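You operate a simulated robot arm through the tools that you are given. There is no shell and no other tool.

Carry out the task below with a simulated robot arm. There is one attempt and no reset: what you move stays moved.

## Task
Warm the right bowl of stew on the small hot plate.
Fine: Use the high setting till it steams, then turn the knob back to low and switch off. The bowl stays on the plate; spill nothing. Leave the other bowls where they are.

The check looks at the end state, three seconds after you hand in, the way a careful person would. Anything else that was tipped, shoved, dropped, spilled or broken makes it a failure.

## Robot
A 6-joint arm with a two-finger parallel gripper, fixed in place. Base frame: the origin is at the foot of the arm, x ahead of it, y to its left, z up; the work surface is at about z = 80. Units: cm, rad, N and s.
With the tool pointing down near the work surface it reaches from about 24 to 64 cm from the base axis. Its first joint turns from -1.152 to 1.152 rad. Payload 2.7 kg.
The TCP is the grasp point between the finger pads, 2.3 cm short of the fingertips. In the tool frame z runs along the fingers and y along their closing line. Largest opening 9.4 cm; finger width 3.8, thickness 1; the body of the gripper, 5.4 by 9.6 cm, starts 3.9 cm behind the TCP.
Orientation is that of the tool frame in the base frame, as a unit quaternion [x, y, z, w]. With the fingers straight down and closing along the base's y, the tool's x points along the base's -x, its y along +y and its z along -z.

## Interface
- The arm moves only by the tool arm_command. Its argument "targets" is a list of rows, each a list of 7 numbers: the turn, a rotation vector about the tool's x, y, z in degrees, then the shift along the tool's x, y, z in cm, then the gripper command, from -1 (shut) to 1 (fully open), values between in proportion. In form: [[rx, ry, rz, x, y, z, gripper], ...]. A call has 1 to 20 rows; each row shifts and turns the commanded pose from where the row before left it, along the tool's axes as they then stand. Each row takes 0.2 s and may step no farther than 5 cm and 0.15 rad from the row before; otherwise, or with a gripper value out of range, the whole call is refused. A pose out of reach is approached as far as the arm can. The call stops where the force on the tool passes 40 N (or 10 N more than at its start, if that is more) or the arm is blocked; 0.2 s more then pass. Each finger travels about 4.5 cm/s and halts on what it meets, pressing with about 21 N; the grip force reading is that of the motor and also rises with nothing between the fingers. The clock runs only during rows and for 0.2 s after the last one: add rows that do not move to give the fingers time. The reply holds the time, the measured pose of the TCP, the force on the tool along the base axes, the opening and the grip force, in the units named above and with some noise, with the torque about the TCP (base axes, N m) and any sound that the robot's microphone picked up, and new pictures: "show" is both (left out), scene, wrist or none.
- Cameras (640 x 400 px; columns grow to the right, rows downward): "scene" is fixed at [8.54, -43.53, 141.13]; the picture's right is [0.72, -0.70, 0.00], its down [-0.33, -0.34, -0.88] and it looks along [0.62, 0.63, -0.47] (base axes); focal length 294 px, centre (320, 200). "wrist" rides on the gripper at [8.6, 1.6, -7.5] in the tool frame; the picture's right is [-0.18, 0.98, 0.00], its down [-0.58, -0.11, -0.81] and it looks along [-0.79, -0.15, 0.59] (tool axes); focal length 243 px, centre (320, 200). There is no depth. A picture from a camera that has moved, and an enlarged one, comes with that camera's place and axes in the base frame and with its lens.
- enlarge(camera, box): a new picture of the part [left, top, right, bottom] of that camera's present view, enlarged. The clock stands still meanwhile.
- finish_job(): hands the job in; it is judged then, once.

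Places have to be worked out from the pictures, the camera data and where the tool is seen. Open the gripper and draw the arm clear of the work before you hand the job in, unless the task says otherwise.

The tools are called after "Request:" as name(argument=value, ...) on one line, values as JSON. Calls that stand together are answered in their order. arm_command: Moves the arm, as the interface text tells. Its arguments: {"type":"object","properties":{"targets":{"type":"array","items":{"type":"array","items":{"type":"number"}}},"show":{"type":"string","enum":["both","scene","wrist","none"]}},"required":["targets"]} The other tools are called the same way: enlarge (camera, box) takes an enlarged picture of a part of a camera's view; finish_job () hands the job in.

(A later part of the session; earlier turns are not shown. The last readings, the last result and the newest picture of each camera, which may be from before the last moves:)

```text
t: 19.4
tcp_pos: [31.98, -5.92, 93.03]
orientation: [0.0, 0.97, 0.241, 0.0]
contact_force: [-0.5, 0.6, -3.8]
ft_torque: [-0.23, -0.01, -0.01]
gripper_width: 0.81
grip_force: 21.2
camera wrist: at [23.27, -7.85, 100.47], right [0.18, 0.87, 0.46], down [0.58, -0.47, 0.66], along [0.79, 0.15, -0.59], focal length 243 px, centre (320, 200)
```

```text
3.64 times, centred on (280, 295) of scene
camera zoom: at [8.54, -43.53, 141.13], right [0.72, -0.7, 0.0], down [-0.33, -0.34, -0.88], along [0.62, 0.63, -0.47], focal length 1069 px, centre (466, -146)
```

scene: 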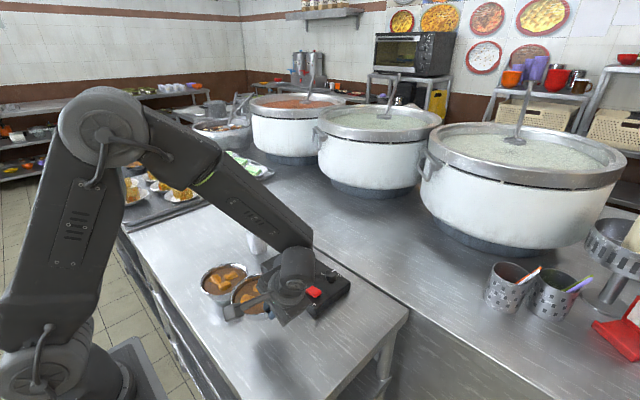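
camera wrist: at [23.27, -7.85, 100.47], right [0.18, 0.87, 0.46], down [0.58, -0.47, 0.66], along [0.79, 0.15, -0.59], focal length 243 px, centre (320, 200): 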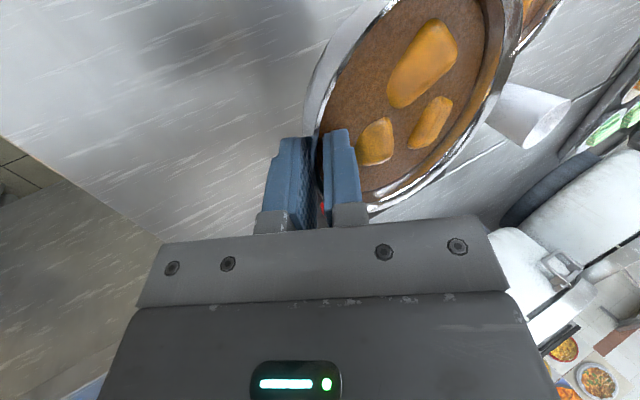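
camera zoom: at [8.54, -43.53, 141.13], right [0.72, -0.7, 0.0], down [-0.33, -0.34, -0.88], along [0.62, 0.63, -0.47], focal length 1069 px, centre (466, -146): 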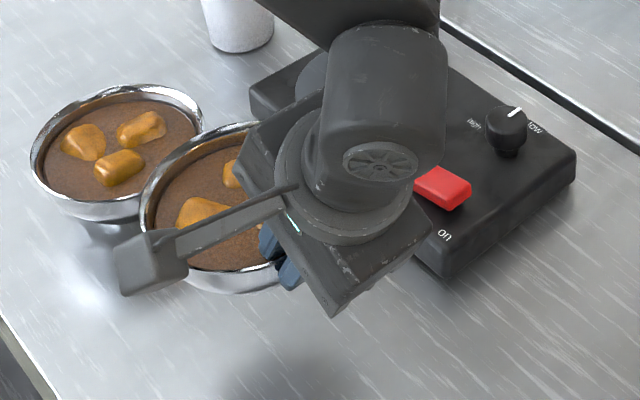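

The grip is steady. The disc centre triangulates to about (50.5, 10.9) with its top near z = 83, so the TCP needs to reach about (50.5, 5.05). I'll carry the bowl over slowly.

Request:
arm_command(targets=[[0, 0, 0, -0.315, 0.165, 0.088, -1], [0, 0, 0, -0.63, 0.33, 0.176, -1], [0, 0, 0, -0.946, 0.496, 0.263, -1], [0, 0, 0, -1.051, 0.551, 0.293, -1], [0, 0, 0, -1.051, 0.551, 0.293, -1], [0, 0, 0, -1.051, 0.551, 0.293, -1], [0, 0, 0, -1.051, 0.551, 0.293, -1], [0, 0, 0, -1.051, 0.551, 0.293, -1], [0, 0, 0, -1.051, 0.551, 0.293, -1], [0, 0, 0, -1.051, 0.551, 0.293, -1], [0, 0, 0, -1.051, 0.551, 0.293, -1], [0, 0, 0, -1.051, 0.551, 0.293, -1], [0, 0, 0, -1.051, 0.551, 0.293, -1], [0, 0, 0, -1.051, 0.551, 0.293, -1], [0, 0, 0, -1.051, 0.551, 0.293, -1], [0, 0, 0, -1.051, 0.551, 0.293, -1], [0, 0, 0, -1.051, 0.551, 0.293, -1], [0, 0, 0, -0.946, 0.496, 0.263, -1], [0, 0, 0, -0.63, 0.33, 0.176, -1], [0, 0, 0, -0.315, 0.165, 0.088, -1]])

Request:
enlarge(camera="scene", box=[220, 200, 380, 320])

Request:
enlarge(camera="wrist", box=[240, 0, 540, 200])

```text
t: 23.6
tcp_pos: [50.45, 5.06, 93.05]
orientation: [0.0, 0.97, 0.242, 0.0]
contact_force: [0.1, 0.0, -3.5]
ft_torque: [-0.17, 0.01, 0.01]
gripper_width: 0.84
grip_force: 21.1
camera wrist: at [41.71, 3.08, 100.47], right [0.18, 0.87, 0.46], down [0.58, -0.47, 0.66], along [0.79, 0.15, -0.59], focal length 243 px, centre (320, 200)
```

scene: 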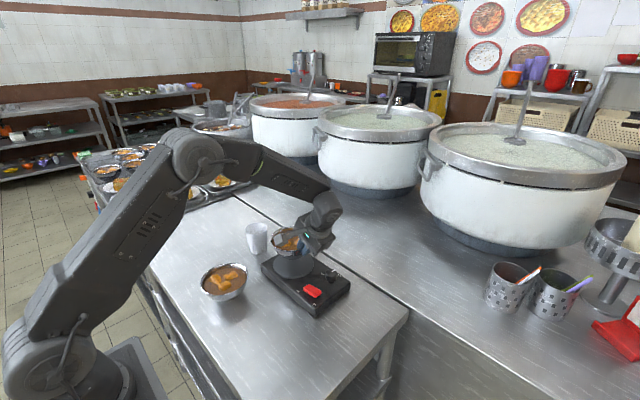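
wrist: 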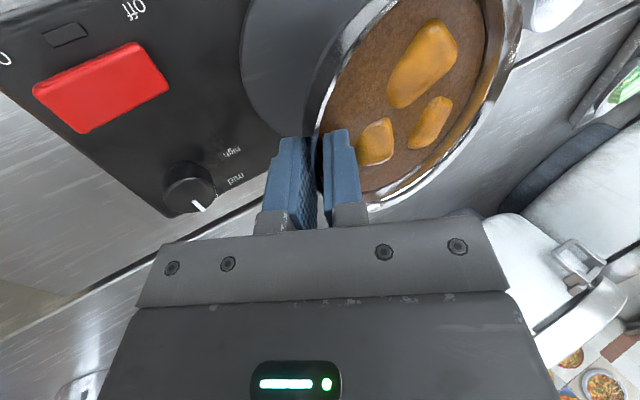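

```text
3.33 times, centred on (300, 260) of scene
camera zoom: at [8.54, -43.53, 141.13], right [0.72, -0.7, 0.0], down [-0.33, -0.34, -0.88], along [0.62, 0.63, -0.47], focal length 980 px, centre (387, 0)
```

zoom: 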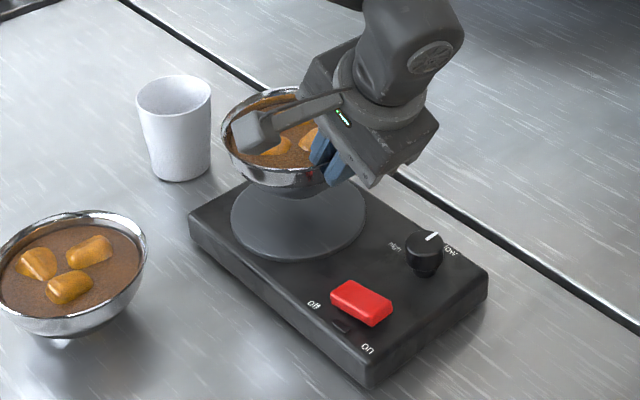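

```text
2.00 times, centred on (390, 100) of wrist
camera zoom: at [41.71, 3.08, 100.47], right [0.18, 0.87, 0.46], down [0.58, -0.47, 0.66], along [0.79, 0.15, -0.59], focal length 485 px, centre (180, 400)
```

zoom: 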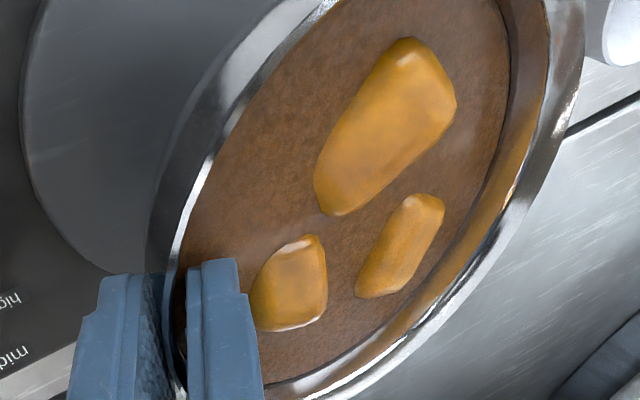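

The bowl is level and centred over the disc, matching the projected positions. I'll lower it about 3.4 cm, then feel for contact in small steps.

Request:
arm_command(targets=[[0, 0, 0, 0, -0.141, 0.265, -1], [0, 0, 0, 0, -0.235, 0.441, -1], [0, 0, 0, 0, -0.282, 0.53, -1], [0, 0, 0, 0, -0.282, 0.53, -1], [0, 0, 0, 0, -0.235, 0.441, -1], [0, 0, 0, 0, -0.188, 0.353, -1], [0, 0, 0, 0, -0.141, 0.265, -1], [0, 0, 0, 0, -0.094, 0.177, -1], [0, 0, 0, 0, 0, 0, -1]], show="scene")

Request:
enlarge(camera="scene", box=[240, 210, 340, 290])

```text
t: 25.6
tcp_pos: [50.49, 5.21, 89.78]
orientation: [0.0, 0.97, 0.244, 0.002]
contact_force: [1.6, 5.1, 18.7]
ft_torque: [0.78, -0.14, 0.0]
gripper_width: 0.89
grip_force: 21.0
```

scene: 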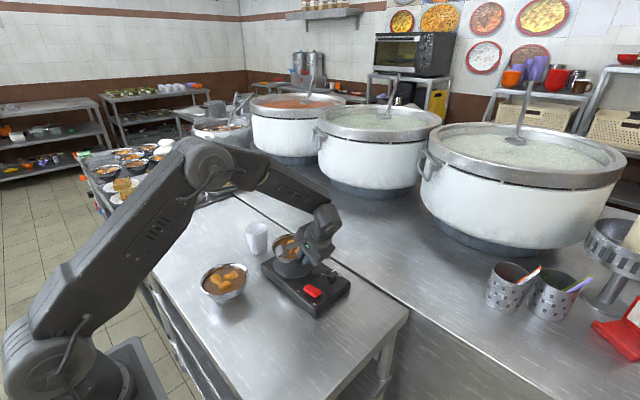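

```text
5.00 times, centred on (290, 250) of scene
camera zoom: at [8.51, -43.52, 141.13], right [0.72, -0.7, 0.0], down [-0.33, -0.34, -0.88], along [0.62, 0.63, -0.47], focal length 1470 px, centre (470, -50)
```

zoom: 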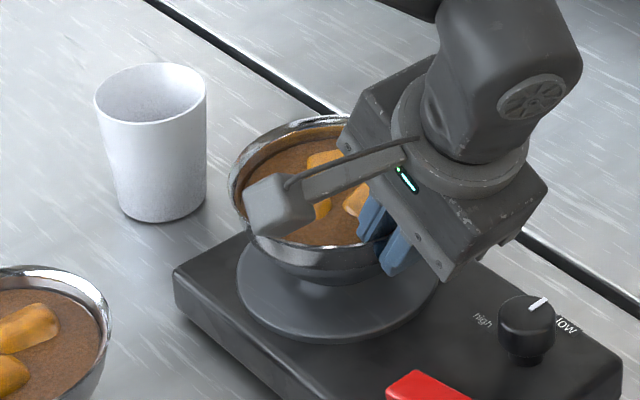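

The bowl touched down a little early: an 18.7 N reaction means the disc top is nearer z = 83.7. I'll ease up slightly to unload it before releasing.

Request:
arm_command(targets=[[0, 0, 0, 0, 0.033, -0.062, -1], [0, 0, 0, 0, 0.024, -0.044, -1], [0, 0, 0, 0, 0, 0, -1]])

Request:
enlarge(camera="wrist", box=[240, 0, 540, 200])

Request:
enlarge(camera="scene", box=[270, 220, 330, 270])

```text
t: 26.4
tcp_pos: [50.45, 5.21, 89.68]
orientation: [0.0, 0.971, 0.241, 0.001]
contact_force: [4.3, 4.9, 13.5]
ft_torque: [0.64, -0.35, -0.09]
gripper_width: 0.85
grip_force: 20.9
camera wrist: at [41.71, 3.1, 97.2], right [0.18, 0.87, 0.46], down [0.58, -0.47, 0.66], along [0.79, 0.15, -0.59], focal length 243 px, centre (320, 200)
```

scene: 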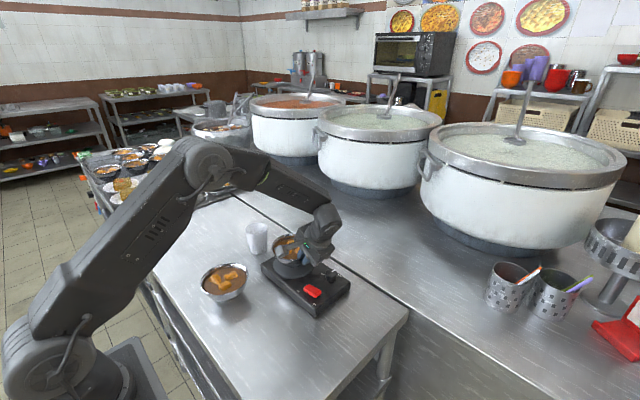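
wrist: 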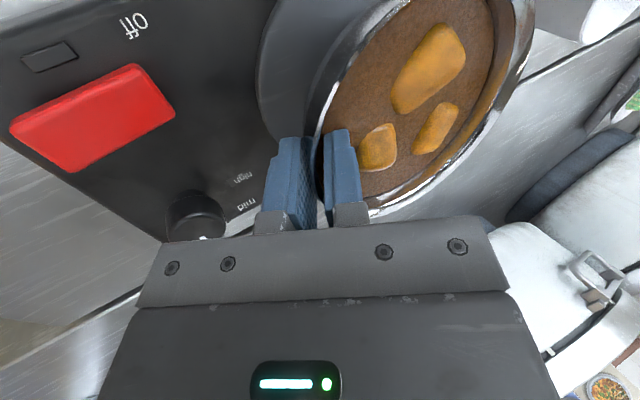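

```text
2.00 times, centred on (390, 100) of wrist
camera zoom: at [41.71, 3.1, 97.2], right [0.18, 0.87, 0.46], down [0.58, -0.47, 0.66], along [0.79, 0.15, -0.59], focal length 485 px, centre (180, 400)
```

zoom: 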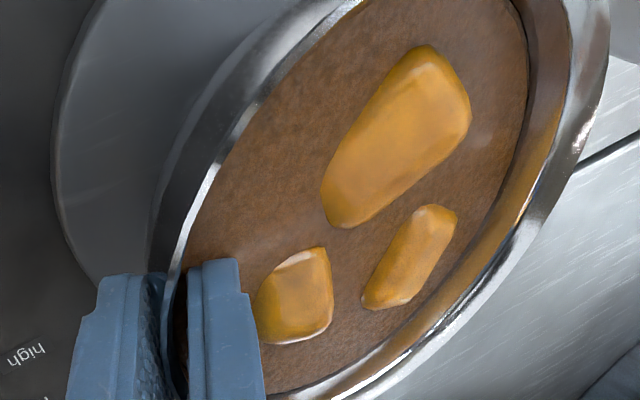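

```text
8.00 times, centred on (300, 245) of scene
camera zoom: at [8.53, -43.52, 141.13], right [0.72, -0.7, 0.0], down [-0.33, -0.34, -0.88], along [0.62, 0.63, -0.47], focal length 2352 px, centre (480, -160)
```

zoom: 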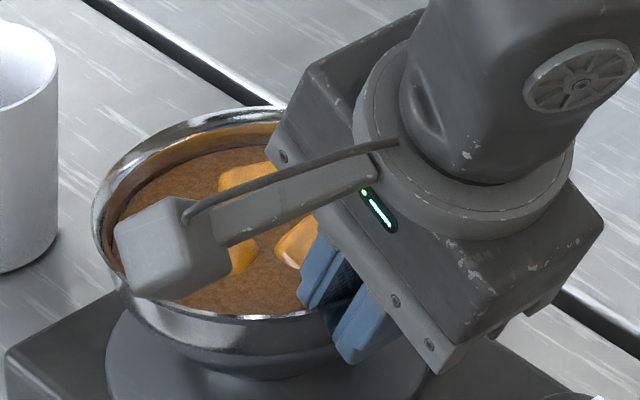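

There is still a 13.5 N push on the tool, so I'll keep easing up in small steps.

Request:
arm_command(targets=[[0, 0, 0, 0, 0.033, -0.062, -1], [0, 0, 0, 0, 0.033, -0.062, -1], [0, 0, 0, 0, 0, 0, -1]])

Request:
enlarge(camera="scene", box=[250, 215, 330, 285])

Request:
enlarge(camera="wrist", box=[240, 0, 540, 200])

```text
t: 27.2
tcp_pos: [50.24, 5.18, 89.79]
orientation: [0.0, 0.97, 0.241, -0.001]
contact_force: [1.4, 3.3, 4.8]
ft_torque: [0.38, -0.26, 0.02]
gripper_width: 0.85
grip_force: 20.7
camera wrist: at [41.65, 3.08, 97.27], right [0.18, 0.87, 0.46], down [0.58, -0.47, 0.66], along [0.79, 0.15, -0.59], focal length 243 px, centre (320, 200)
```

scene: 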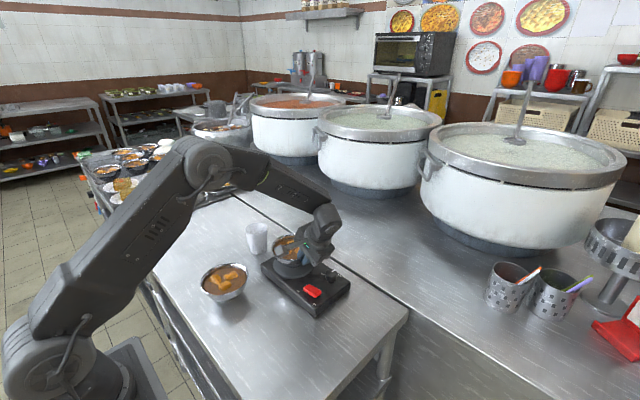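
wrist: 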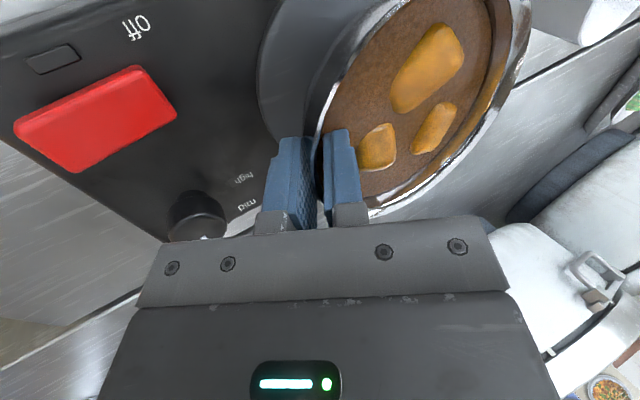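

```text
5.71 times, centred on (290, 250) of scene
camera zoom: at [8.53, -43.52, 141.13], right [0.72, -0.7, 0.0], down [-0.33, -0.34, -0.88], along [0.62, 0.63, -0.47], focal length 1680 px, centre (491, -86)
```

zoom: 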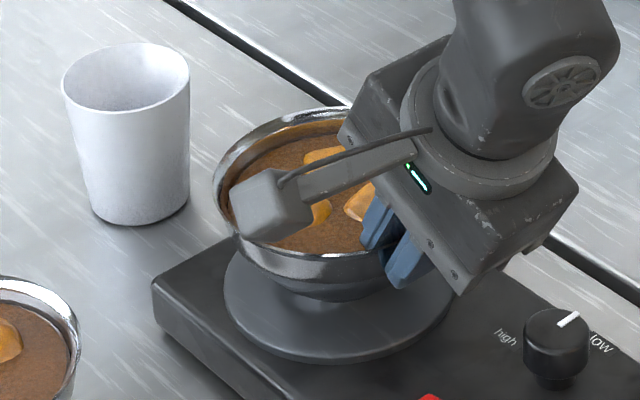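

```text
2.00 times, centred on (390, 100) of wrist
camera zoom: at [41.65, 3.08, 97.27], right [0.18, 0.87, 0.46], down [0.58, -0.47, 0.66], along [0.79, 0.15, -0.59], focal length 485 px, centre (180, 400)
```

zoom: 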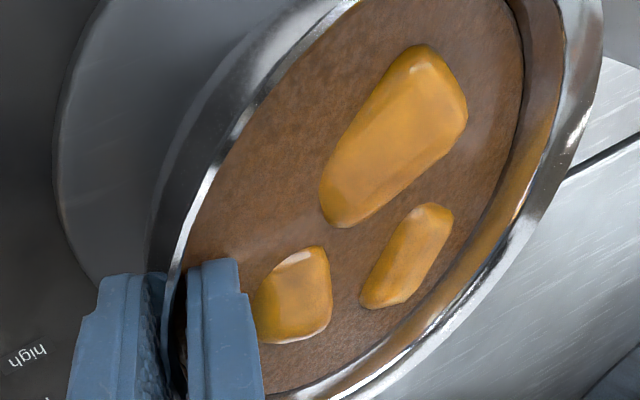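

Only about 5 N remains. I'll ease up a touch more, then open the fingers slowly.

Request:
arm_command(targets=[[0, 0, 0, 0, 0.028, -0.053, -1], [0, 0, 0, 0, 0, 0, -0.9], [0, 0, 0, 0, 0, 0, -0.82], [0, 0, 0, 0, 0, 0, -0.78], [0, 0, 0, 0, 0, 0, -0.72], [0, 0, 0, 0, 0, 0, -0.68], [0, 0, 0, 0, 0, 0, -0.68]])

Request:
enlarge(camera="wrist", box=[240, 0, 540, 200])

Request:
enlarge(camera="scene", box=[250, 215, 330, 285])

```text
t: 28.8
tcp_pos: [50.36, 5.11, 89.91]
orientation: [0.0, 0.97, 0.242, 0.0]
contact_force: [0.2, -0.1, -0.5]
ft_torque: [0.03, -0.01, -0.02]
gripper_width: 1.52
grip_force: 0.1
camera wrist: at [41.7, 3.11, 97.39], right [0.18, 0.87, 0.46], down [0.58, -0.47, 0.66], along [0.79, 0.15, -0.59], focal length 243 px, centre (320, 200)
```

scene: 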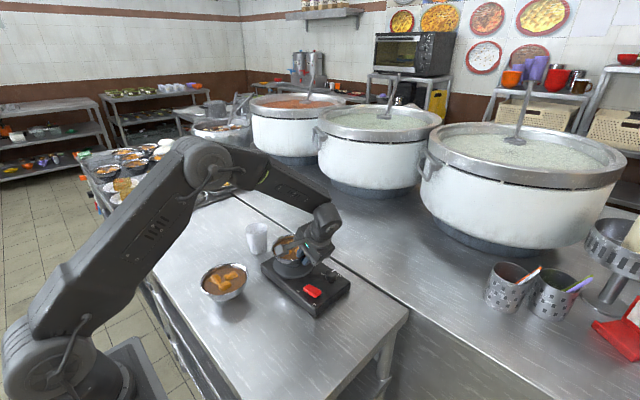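
wrist: 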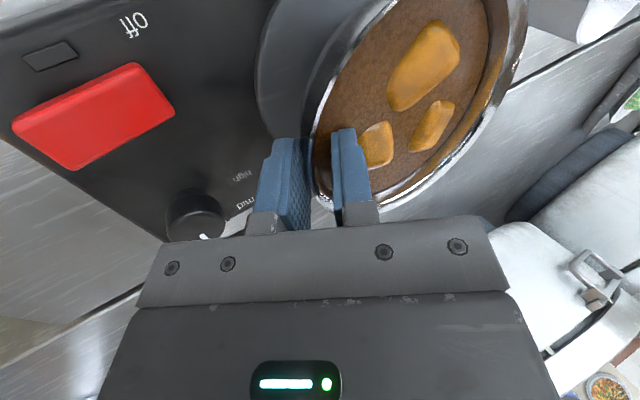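

```text
2.00 times, centred on (390, 100) of wrist
camera zoom: at [41.7, 3.11, 97.39], right [0.18, 0.87, 0.46], down [0.58, -0.47, 0.66], along [0.79, 0.15, -0.59], focal length 485 px, centre (180, 400)
```

zoom: 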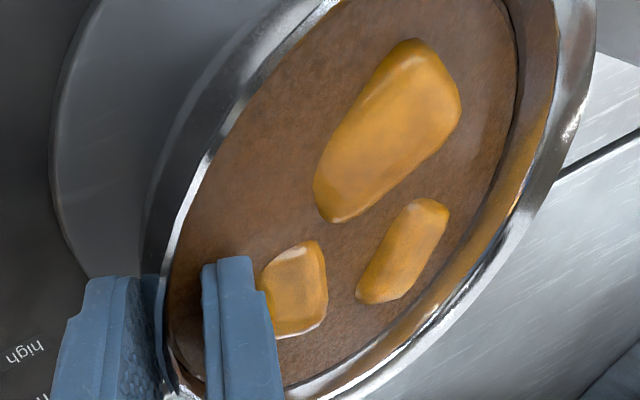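

```text
5.71 times, centred on (290, 250) of scene
camera zoom: at [8.54, -43.53, 141.13], right [0.72, -0.7, 0.0], down [-0.33, -0.34, -0.88], along [0.62, 0.63, -0.47], focal length 1680 px, centre (491, -86)
```

zoom: 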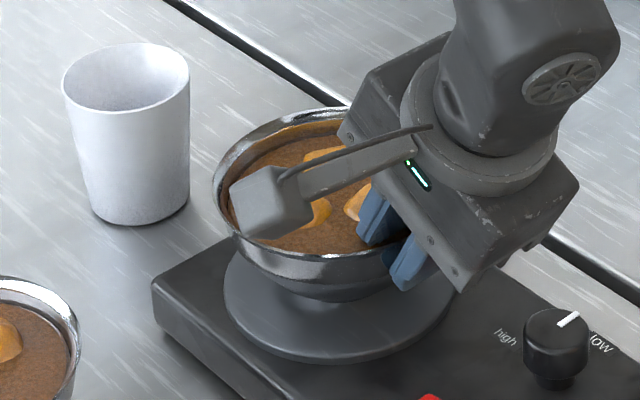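

The bowl is released with zero force on the tool. I'll withdraw along the finger axis and then bring the tool back to vertical.

Request:
arm_command(targets=[[0, 0, 0, 0, 0, -0.5, -0.68], [0, 0, 0, 0, 0, -0.7, -0.68], [0, 0, 0, 0, 0, -0.9, -0.68], [0, 0, 0, 0, 0, -1.2, -0.68], [0, 0, 0, 0, 0, -2, -0.68], [0, 0, 0, 0, 0, -3, -0.6], [0, 0, 0, 0, 0, -3, -0.5], [8.5, 0, 0, 0, 0, 0, -0.4], [8.5, 0, 0, 0, 0, 0, -0.3], [8.5, 0, 0, 0, 0, 0, -0.2], [2.4, 0, 0, 0, 0, 0, -0.2], [0, 0, 0, 0, 0, 0, -0.2]])

Request:
enlarge(camera="scene", box=[230, 200, 370, 320])

```text
t: 31.4
tcp_pos: [50.44, -0.03, 99.96]
orientation: [-0.001, 1.0, 0.0, 0.0]
contact_force: [0.0, -0.4, 0.0]
ft_torque: [-0.02, 0.0, 0.03]
gripper_width: 3.75
grip_force: 0.0
camera wrist: at [41.7, 1.51, 107.5], right [0.18, 0.98, 0.0], down [0.58, -0.11, 0.81], along [0.79, -0.15, -0.59], focal length 243 px, centre (320, 200)
```

scene: 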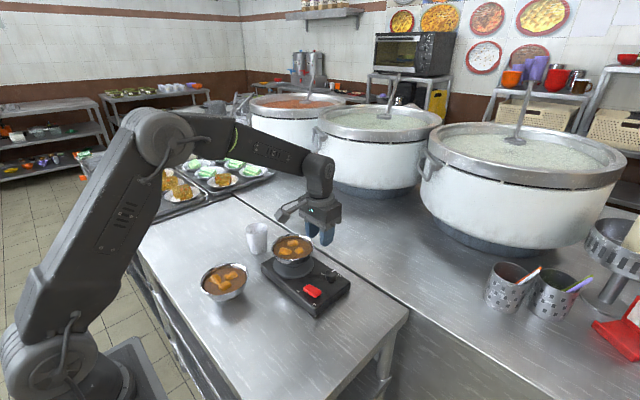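
wrist: 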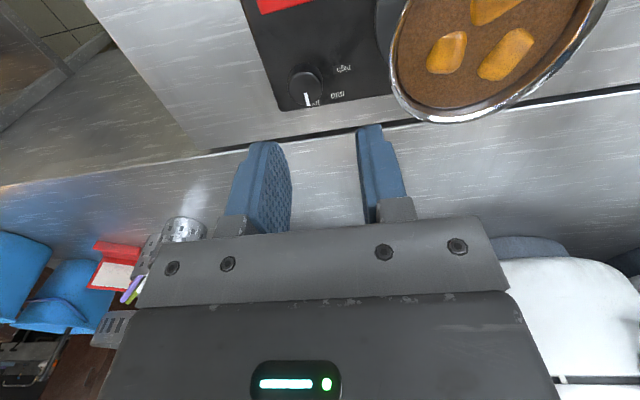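

```text
3.33 times, centred on (300, 260) of scene
camera zoom: at [8.54, -43.53, 141.13], right [0.72, -0.7, 0.0], down [-0.33, -0.34, -0.88], along [0.62, 0.63, -0.47], focal length 980 px, centre (387, 0)
```

zoom: 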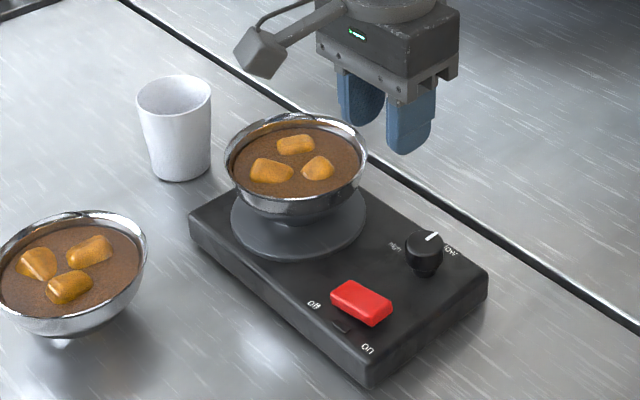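

The bowl is centred and level on the disc. Next I'll look closely at the knob and the switch.

Request:
enlarge(camera="wrist", box=[240, 0, 400, 120])

Request:
enlarge(camera="scene", box=[295, 255, 365, 315])

```text
3.33 times, centred on (320, 60) of wrist
camera zoom: at [41.7, 1.51, 107.5], right [0.18, 0.98, 0.0], down [0.58, -0.11, 0.81], along [0.79, -0.15, -0.59], focal length 809 px, centre (320, 667)
```

zoom: 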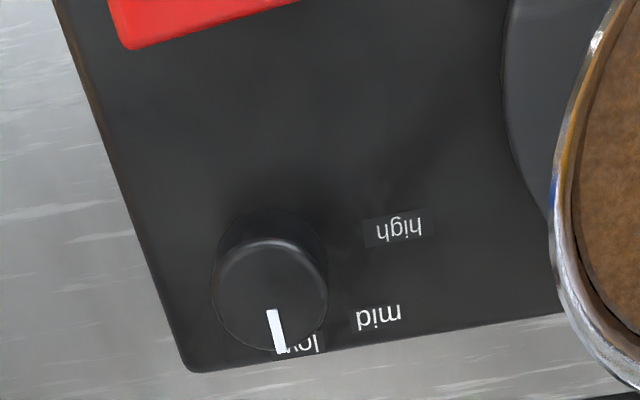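

```text
6.67 times, centred on (330, 285) of scene
camera zoom: at [8.54, -43.53, 141.13], right [0.72, -0.7, 0.0], down [-0.33, -0.34, -0.88], along [0.62, 0.63, -0.47], focal length 1960 px, centre (253, -367)
```

zoom: 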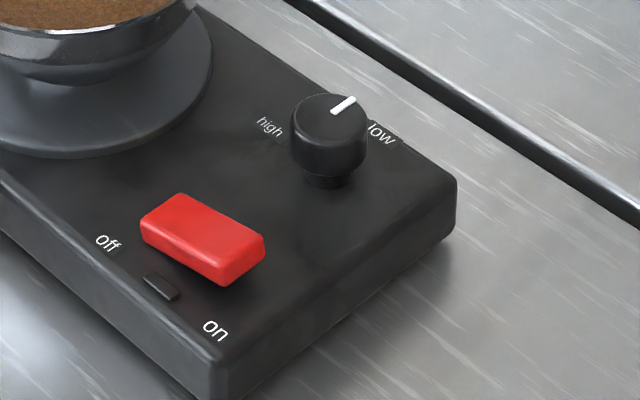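

The knob cap is about 3.1 cm across, with its top near (53.4, -1.95, 86). Measured from the knob axis, low is at 0° (+x), mid at 45° and high at 90° (+y), so the knob needs a 90° counter-clockwise turn. I'll go above it with the fingers open.

Request:
arm_command(targets=[[0, 0, 0, -0.74, -0.48, 2.4, 0.1], [0, 0, 0, -0.74, -0.48, 2.4, 0.1], [0, 0, 0, -0.74, -0.48, 2.4, 0.1], [0, 0, 0, -0.74, -0.48, 2.2, 0.1], [0, 0, 0, 0, 0, 0, 0.1]])

Request:
enlarge(camera="wrist", box=[220, 60, 420, 200])

Request:
enlarge(camera="scene", box=[280, 225, 370, 300])

```text
t: 32.6
tcp_pos: [53.48, -2.03, 90.52]
orientation: [0.0, 1.0, 0.0, 0.0]
contact_force: [-0.5, 0.6, -0.5]
ft_torque: [-0.01, 0.02, 0.0]
gripper_width: 5.17
grip_force: 0.0
camera wrist: at [44.71, -0.39, 98.08], right [0.18, 0.98, 0.0], down [0.58, -0.11, 0.81], along [0.79, -0.15, -0.59], focal length 243 px, centre (320, 200)
```

scene: 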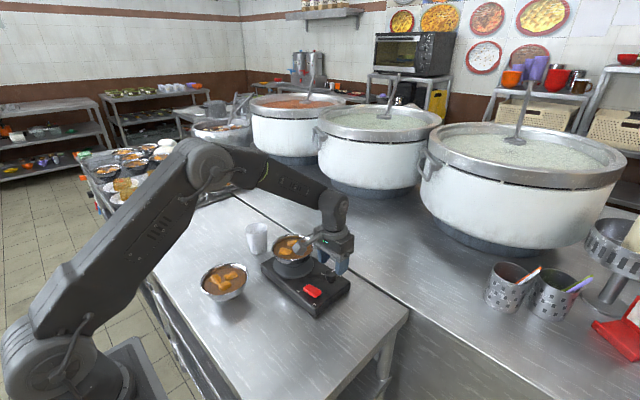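
wrist: 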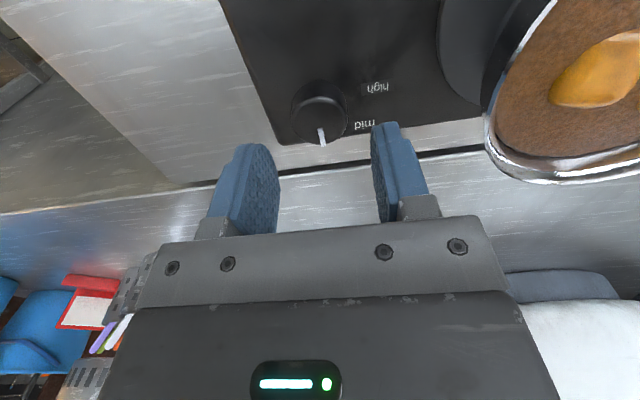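

```text
2.86 times, centred on (320, 130) of wrist
camera zoom: at [44.71, -0.39, 98.08], right [0.18, 0.98, 0.0], down [0.58, -0.11, 0.81], along [0.79, -0.15, -0.59], focal length 693 px, centre (320, 400)
```

zoom: 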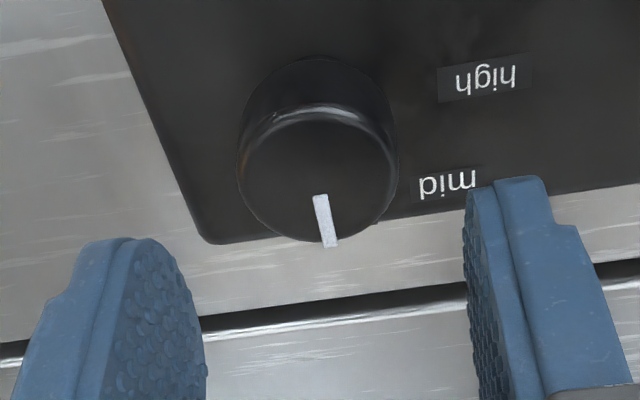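

```text
5.33 times, centred on (325, 262) of scene
camera zoom: at [8.54, -43.53, 141.13], right [0.72, -0.7, 0.0], down [-0.33, -0.34, -0.88], along [0.62, 0.63, -0.47], focal length 1568 px, centre (293, -133)
```

zoom: 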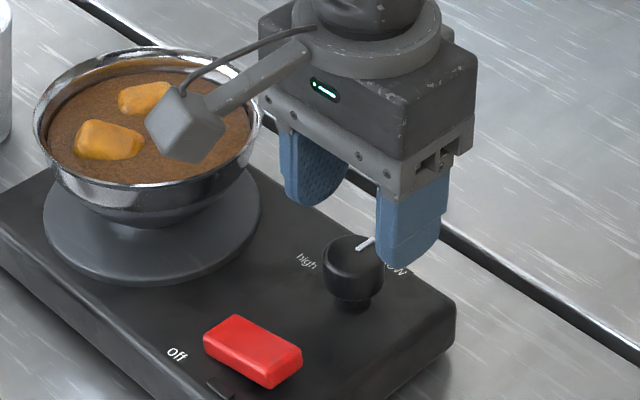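

The gripper is within about 0.1 cm of the knob axis. I'll descend so the pads surround the cap, then close.

Request:
arm_command(targets=[[0, 0, 0, 0.05, 0, 1.2, 0.1], [0, 0, 0, 0, 0, 1.2, 0.1], [0, 0, 0, 0, 0, 1.0, 0.1], [0, 0, 0, 0, 0, 0.6, 0.1], [0, 0, 0, 0, 0, 0, -0.1], [0, 0, 0, 0, 0, 0, -0.3], [0, 0, 0, 0, 0, 0, -0.4], [0, 0, 0, 0, 0, 0, -0.5]])

Request:
enlarge(camera="wrist", box=[220, 60, 420, 200])

Request:
enlarge(camera="scene", box=[280, 225, 370, 300])

```text
t: 34.4
tcp_pos: [53.34, -2.03, 86.52]
orientation: [0.0, 1.0, 0.001, 0.0]
contact_force: [0.8, 6.0, -0.2]
ft_torque: [0.1, -0.1, -0.01]
gripper_width: 3.14
grip_force: 21.2
camera wrist: at [44.6, -0.36, 94.05], right [0.18, 0.98, 0.0], down [0.58, -0.11, 0.81], along [0.79, -0.15, -0.59], focal length 243 px, centre (320, 200)
```

scene: 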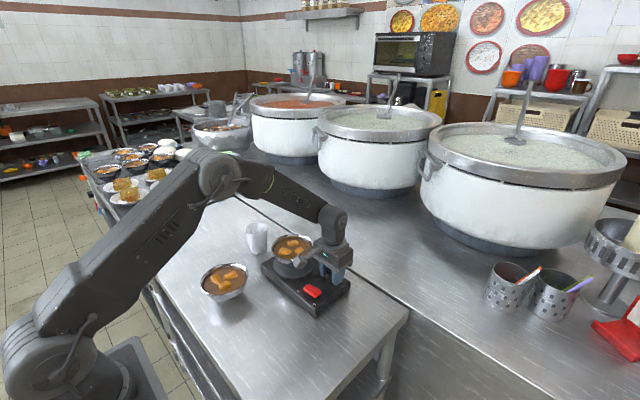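
wrist: 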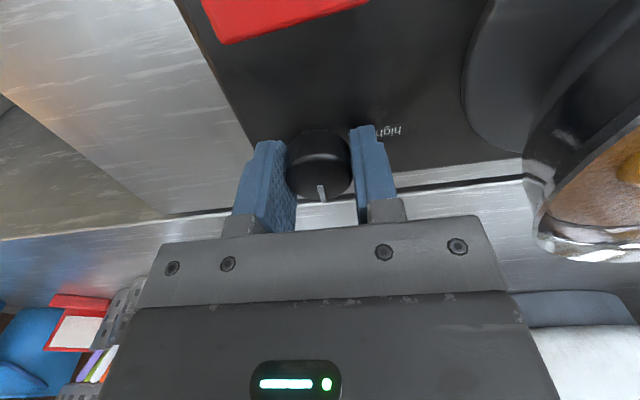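

```text
2.86 times, centred on (320, 130) of wrist
camera zoom: at [44.6, -0.36, 94.05], right [0.18, 0.98, 0.0], down [0.58, -0.11, 0.81], along [0.79, -0.15, -0.59], focal length 693 px, centre (320, 400)
```

zoom: 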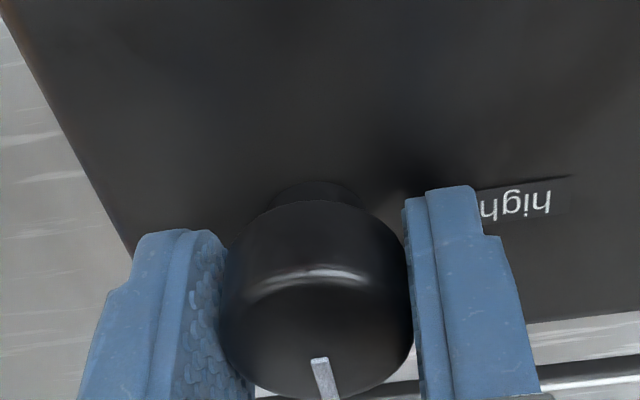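

```text
5.33 times, centred on (325, 262) of scene
camera zoom: at [8.54, -43.51, 141.14], right [0.72, -0.7, 0.0], down [-0.33, -0.34, -0.88], along [0.62, 0.63, -0.47], focal length 1568 px, centre (293, -133)
```

zoom: 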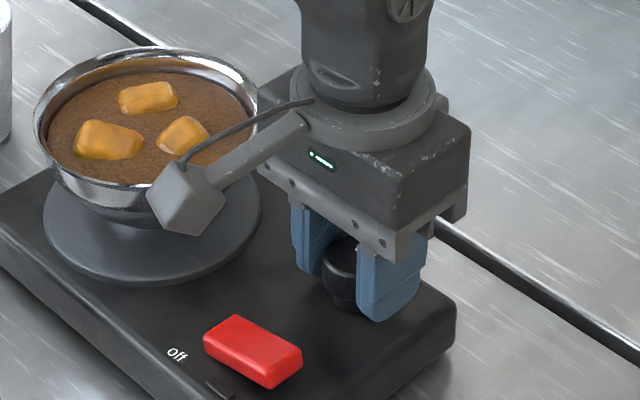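

The knob is gripped at 3.14 cm. I'll nudge 0.05 cm to relieve the side load and turn 45° first to check the response.

Request:
arm_command(targets=[[0, 0, 0, 0, 0.05, 0, -0.7], [0, 0, -7.5, 0, 0, 0, -0.7], [0, 0, -7.5, 0, 0, 0, -0.7], [0, 0, -7.5, 0, 0, 0, -0.7], [0, 0, -7.5, 0, 0, 0, -0.7], [0, 0, -7.5, 0, 0, 0, -0.7], [0, 0, -7.5, 0, 0, 0, -0.7], [0, 0, 0, 0, 0, 0, -0.7]])

Request:
enlarge(camera="wrist", box=[220, 60, 420, 200])

```text
t: 36.2
tcp_pos: [53.26, -2.0, 86.42]
orientation: [-0.384, 0.923, 0.001, -0.001]
contact_force: [-14.8, 17.0, 5.1]
ft_torque: [0.68, -0.03, -0.09]
gripper_width: 3.16
grip_force: 21.3
camera wrist: at [45.95, -6.93, 94.05], right [-0.57, 0.82, 0.0], down [0.49, 0.33, 0.81], along [0.66, 0.46, -0.59], focal length 243 px, centre (320, 200)
```

scene: 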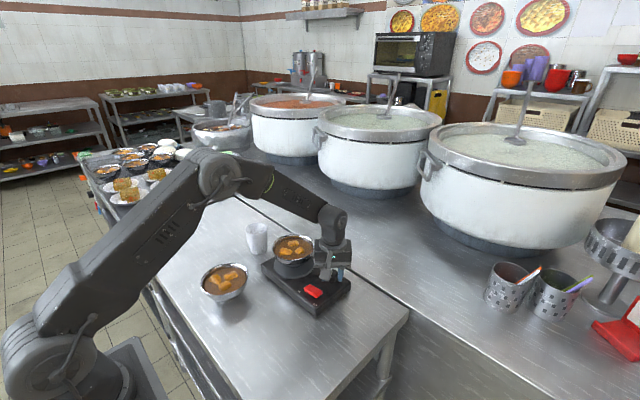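
wrist: 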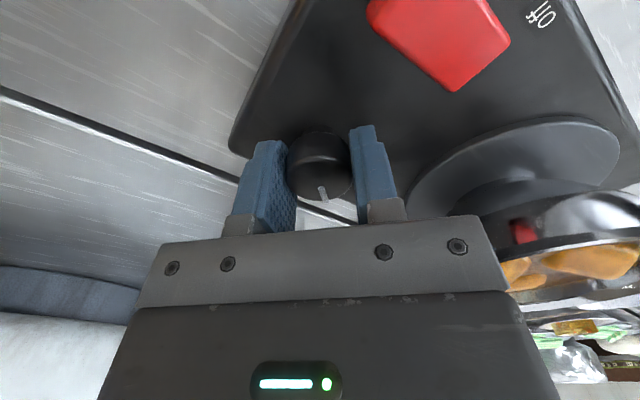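

```text
2.86 times, centred on (320, 130) of wrist
camera zoom: at [45.95, -6.93, 94.05], right [-0.57, 0.82, 0.0], down [0.49, 0.33, 0.81], along [0.66, 0.46, -0.59], focal length 693 px, centre (320, 400)
```

zoom: 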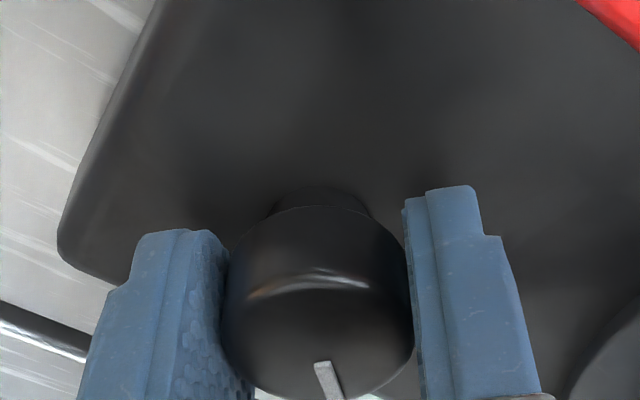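

The pointer turned with the grip, but a 22 N side load shows the knob axis is slightly toward -x of my TCP. I'll shift about 0.2 cm toward -x to relieve it and check.

Request:
arm_command(targets=[[0, 0, 0, 0.07, 0.07, 0, -0.7], [0, 0, 0, 0.07, 0.07, 0, -0.7], [0, 0, 0, 0, 0, 0, -0.7]])

Request:
enlarge(camera="scene", box=[250, 215, 370, 315])

```text
t: 37.0
tcp_pos: [53.25, -2.06, 86.47]
orientation: [-0.383, 0.924, 0.0, 0.001]
contact_force: [-0.8, 9.5, -0.1]
ft_torque: [0.08, 0.01, -0.06]
gripper_width: 3.13
grip_force: 20.8
camera wrist: at [45.82, -7.0, 94.05], right [-0.56, 0.83, 0.0], down [0.49, 0.33, 0.81], along [0.67, 0.46, -0.59], focal length 243 px, centre (320, 200)
```

scene: 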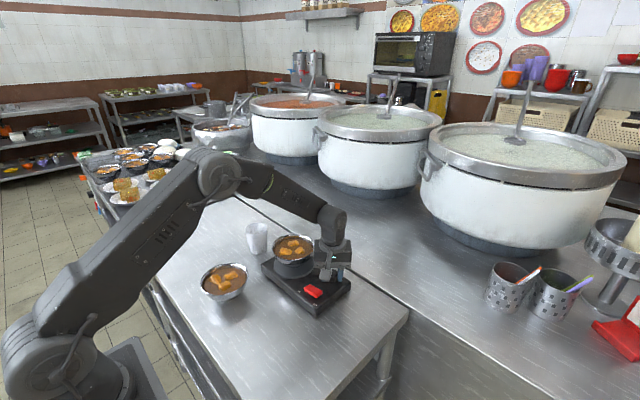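
wrist: 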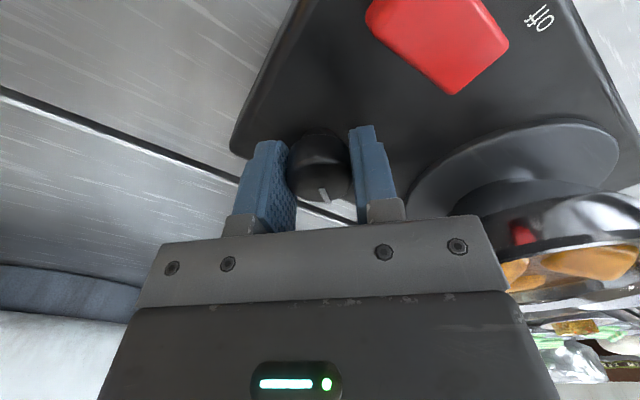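

```text
4.00 times, centred on (310, 265) of scene
camera zoom: at [8.55, -43.5, 141.14], right [0.72, -0.7, 0.0], down [-0.33, -0.34, -0.88], along [0.62, 0.63, -0.47], focal length 1176 px, centre (360, -60)
```

zoom: 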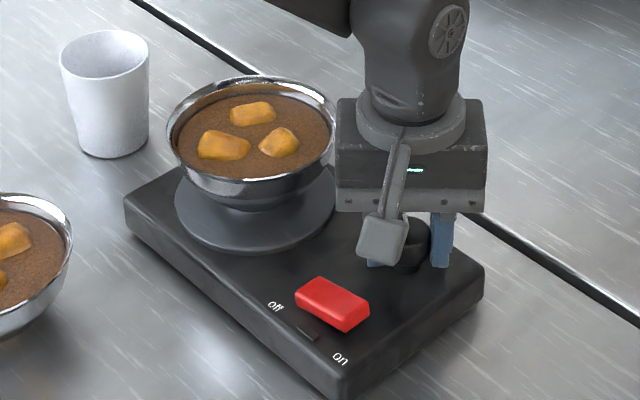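

The side load has dropped to 9.5 N. I'll add a small +y correction and turn the remaining 45°.

Request:
arm_command(targets=[[0, 0, 0, -0.05, 0.05, 0, -0.7], [0, 0, -7.5, 0, 0, 0, -0.7], [0, 0, -7.5, 0, 0, 0, -0.7], [0, 0, -7.5, 0, 0, 0, -0.7], [0, 0, -7.5, 0, 0, 0, -0.7], [0, 0, -7.5, 0, 0, 0, -0.7], [0, 0, -7.5, 0, 0, 0, -0.7], [0, 0, 0, 0, 0, 0, -0.7]])

Request:
enlarge(camera="wrist", box=[220, 60, 420, 200])

Request:
enlarge(camera="scene", box=[250, 215, 370, 315])

```text
t: 38.8
tcp_pos: [53.08, -1.93, 86.64]
orientation: [0.708, -0.706, -0.001, -0.001]
contact_force: [-3.2, 2.1, -0.6]
ft_torque: [0.15, 0.09, -0.25]
gripper_width: 3.14
grip_force: 20.7
camera wrist: at [51.45, -10.5, 94.07], right [-0.98, 0.18, 0.0], down [0.11, 0.58, 0.81], along [0.15, 0.79, -0.59], focal length 243 px, centre (320, 200)
```

scene: 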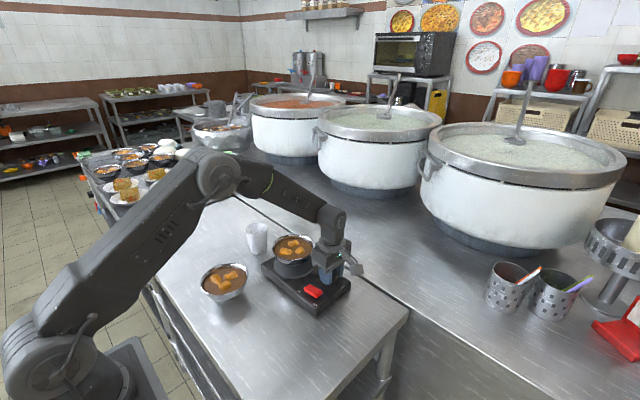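
wrist: 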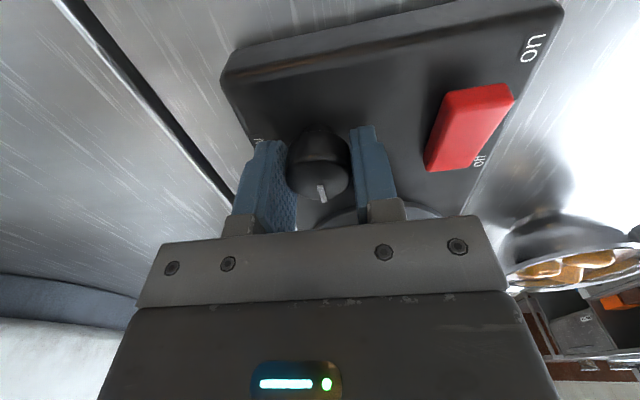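

```text
2.86 times, centred on (320, 130) of wrist
camera zoom: at [51.45, -10.5, 94.07], right [-0.98, 0.18, 0.0], down [0.11, 0.58, 0.81], along [0.15, 0.79, -0.59], focal length 693 px, centre (320, 400)
```

zoom: 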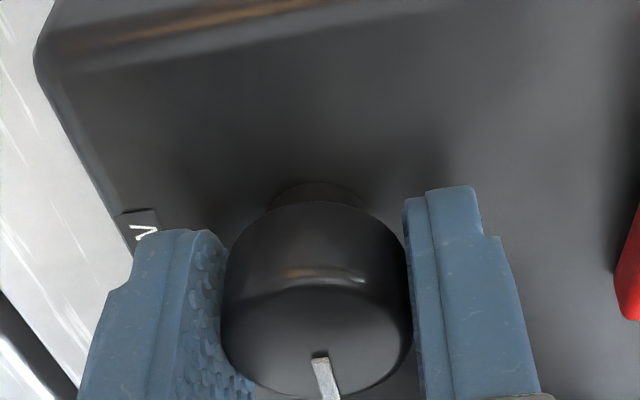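

```text
4.00 times, centred on (310, 265) of scene
camera zoom: at [8.54, -43.52, 141.13], right [0.72, -0.7, 0.0], down [-0.33, -0.34, -0.88], along [0.62, 0.63, -0.47], focal length 1176 px, centre (360, -60)
```

zoom: 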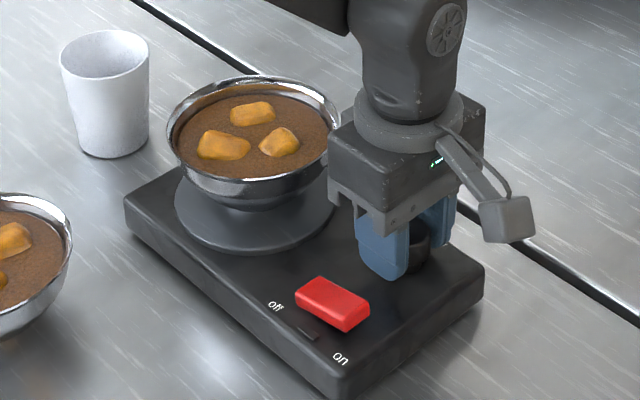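

The knob points at +y ("high") and a small end-stop torque shows. I'll release, lift straight up and look.

Request:
arm_command(targets=[[0, 0, 0, 0, 0, 0, -0.3], [0, 0, 0, 0, 0, 0, -0.1], [0, 0, 0, 0, 0, 0, 0], [0, 0, 0, 0, 0, -1, 0], [0, 0, 0, 0, 0, -2, 0], [0, 0, 0, 0, 0, -3, 0], [0, 0, 0, 0, 0, -4, 0], [0, 0, 0, 0, 0, 0, 0]])

Request:
enlarge(camera="wrist", box=[230, 0, 480, 160])

Request:
enlarge(camera="scene", box=[280, 240, 370, 315])

```text
t: 40.6
tcp_pos: [53.14, -1.97, 96.53]
orientation: [-0.707, 0.707, 0.001, 0.002]
contact_force: [0.8, 0.1, -0.4]
ft_torque: [0.0, 0.02, -0.01]
gripper_width: 4.7
grip_force: 0.0
camera wrist: at [51.48, -10.6, 104.06], right [-0.98, 0.18, 0.0], down [0.11, 0.58, 0.81], along [0.15, 0.79, -0.59], focal length 243 px, centre (320, 200)
```

scene: 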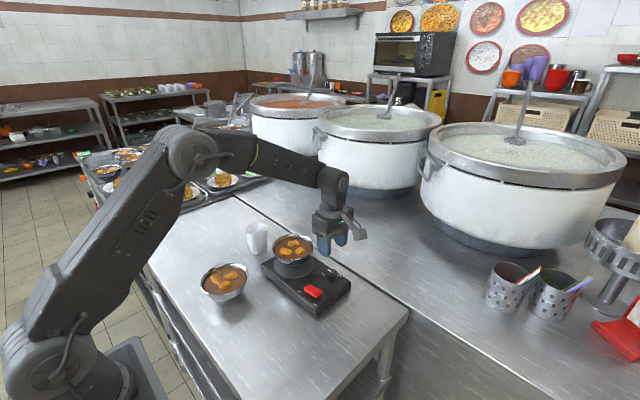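
wrist: 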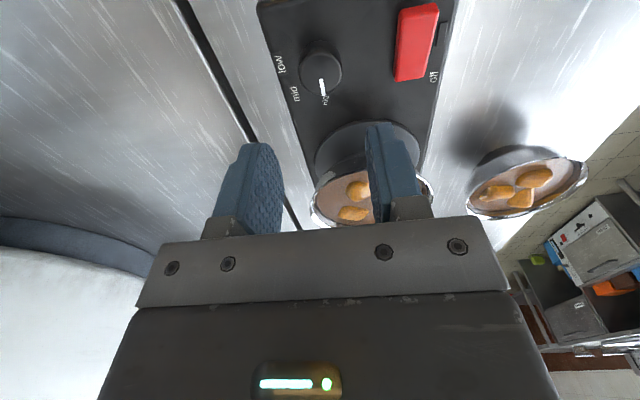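

```text
2.50 times, centred on (355, 80) of wrist
camera zoom: at [51.48, -10.6, 104.06], right [-0.98, 0.18, 0.0], down [0.11, 0.58, 0.81], along [0.15, 0.79, -0.59], focal length 606 px, centre (232, 500)
```

zoom: 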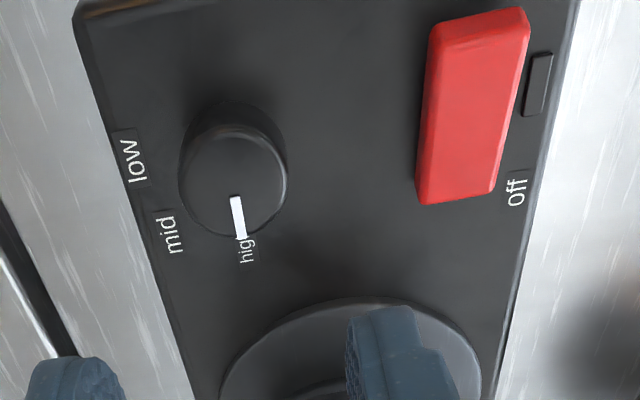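

```text
5.33 times, centred on (325, 278) of scene
camera zoom: at [8.54, -43.53, 141.13], right [0.72, -0.7, 0.0], down [-0.33, -0.34, -0.88], along [0.62, 0.63, -0.47], focal length 1568 px, centre (293, -213)
```

zoom: 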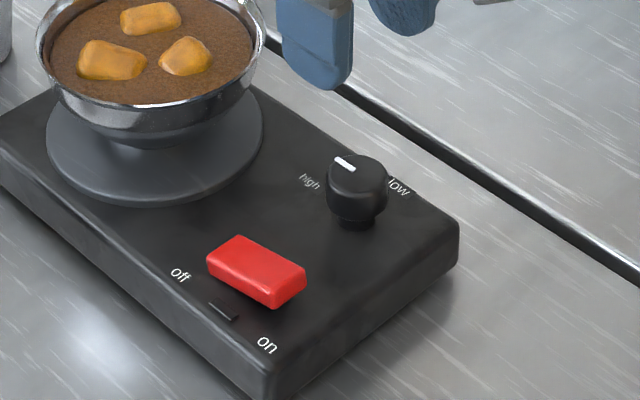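

The knob is on "high". The rocker's raised "on" end is at about (46.5, -4.0), with the rocker centred near y = -1.75. I'll rotate back to yaw 0, close the fingers and hover over the "on" end.

Request:
arm_command(targets=[[0, 0, 8, 0, 0, 0, -0.5], [0, 0, 8, 0, 0, 0, -1], [0, 0, 8, 0, 0, 0, -1], [0, 0, 8, 0, 0, 0, -1], [0, 0, 8, 0, 0, 0, -1], [0, 0, 8, 0, 0, 0, -1], [0, 0, 8, 0, 0, 0, -1], [0, 0, 8, 0, 0, 0, -1], [0, 0, 8, 0, 0, 0, -1], [0, 0, 8, 0, 0, 0, -1], [0, 0, 8, 0, 0, 0, -1], [0, 0, 2, 0, 0, 0, -1], [0, 0, 0, 2.2, -0.58, 1.5, -1], [0, 0, 0, 2.2, -0.58, 1.5, -1], [0, 0, 0, 2.24, -0.57, 1.5, -1], [0, 0, 0, 0, 0, 1.5, -1], [0, 0, 0, 0, 0, 0, -1]])

Request:
enlarge(camera="wrist", box=[230, 60, 430, 200])

Request:
enlarge(camera="scene", box=[280, 240, 370, 315])

```text
t: 44.2
tcp_pos: [46.46, -3.73, 90.48]
orientation: [0.001, 1.0, 0.001, 0.0]
contact_force: [-1.1, 0.1, -0.4]
ft_torque: [-0.01, -0.01, 0.0]
gripper_width: 0.0
grip_force: 21.3
camera wrist: at [37.8, -2.08, 98.04], right [0.18, 0.98, 0.0], down [0.58, -0.11, 0.81], along [0.79, -0.15, -0.59], focal length 243 px, centre (320, 200)
```

scene: 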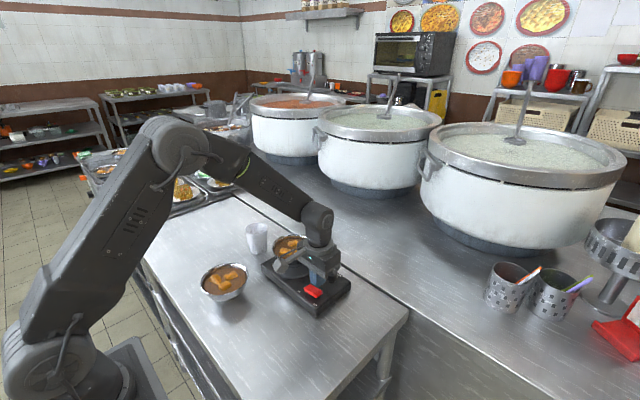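
wrist: 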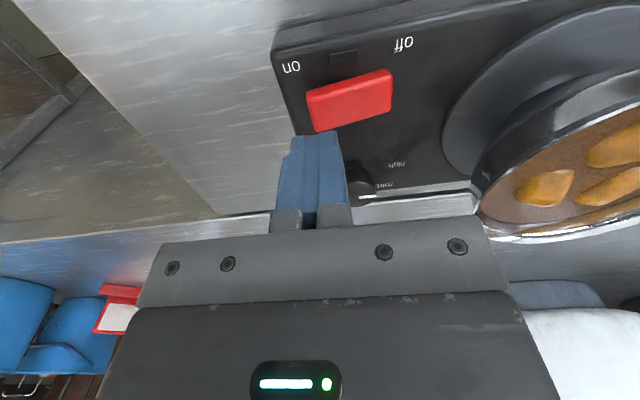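

```text
2.86 times, centred on (330, 130) of wrist
camera zoom: at [37.8, -2.08, 98.04], right [0.18, 0.98, 0.0], down [0.58, -0.11, 0.81], along [0.79, -0.15, -0.59], focal length 693 px, centre (291, 400)
```

zoom: 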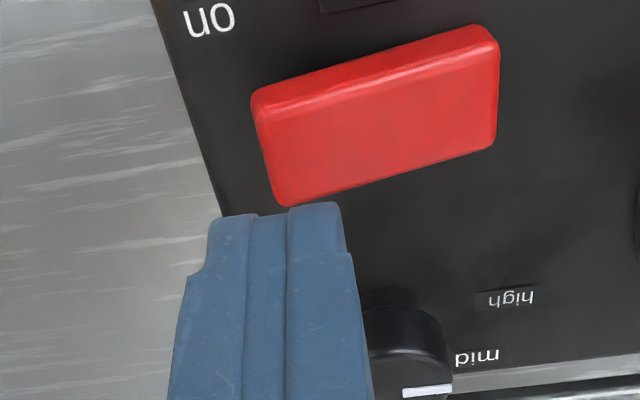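

```text
5.33 times, centred on (325, 278) of scene
camera zoom: at [8.54, -43.53, 141.13], right [0.72, -0.7, 0.0], down [-0.33, -0.34, -0.88], along [0.62, 0.63, -0.47], focal length 1568 px, centre (293, -213)
```

zoom: 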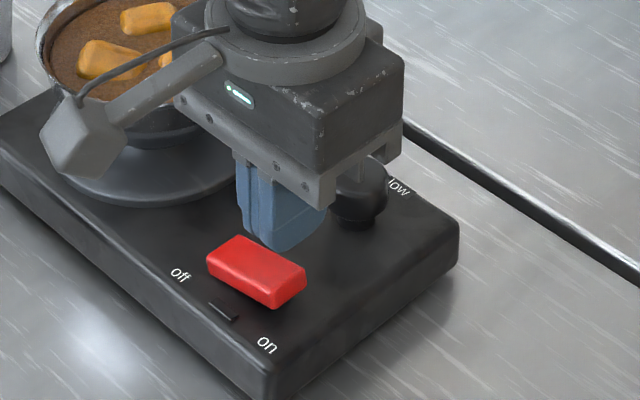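

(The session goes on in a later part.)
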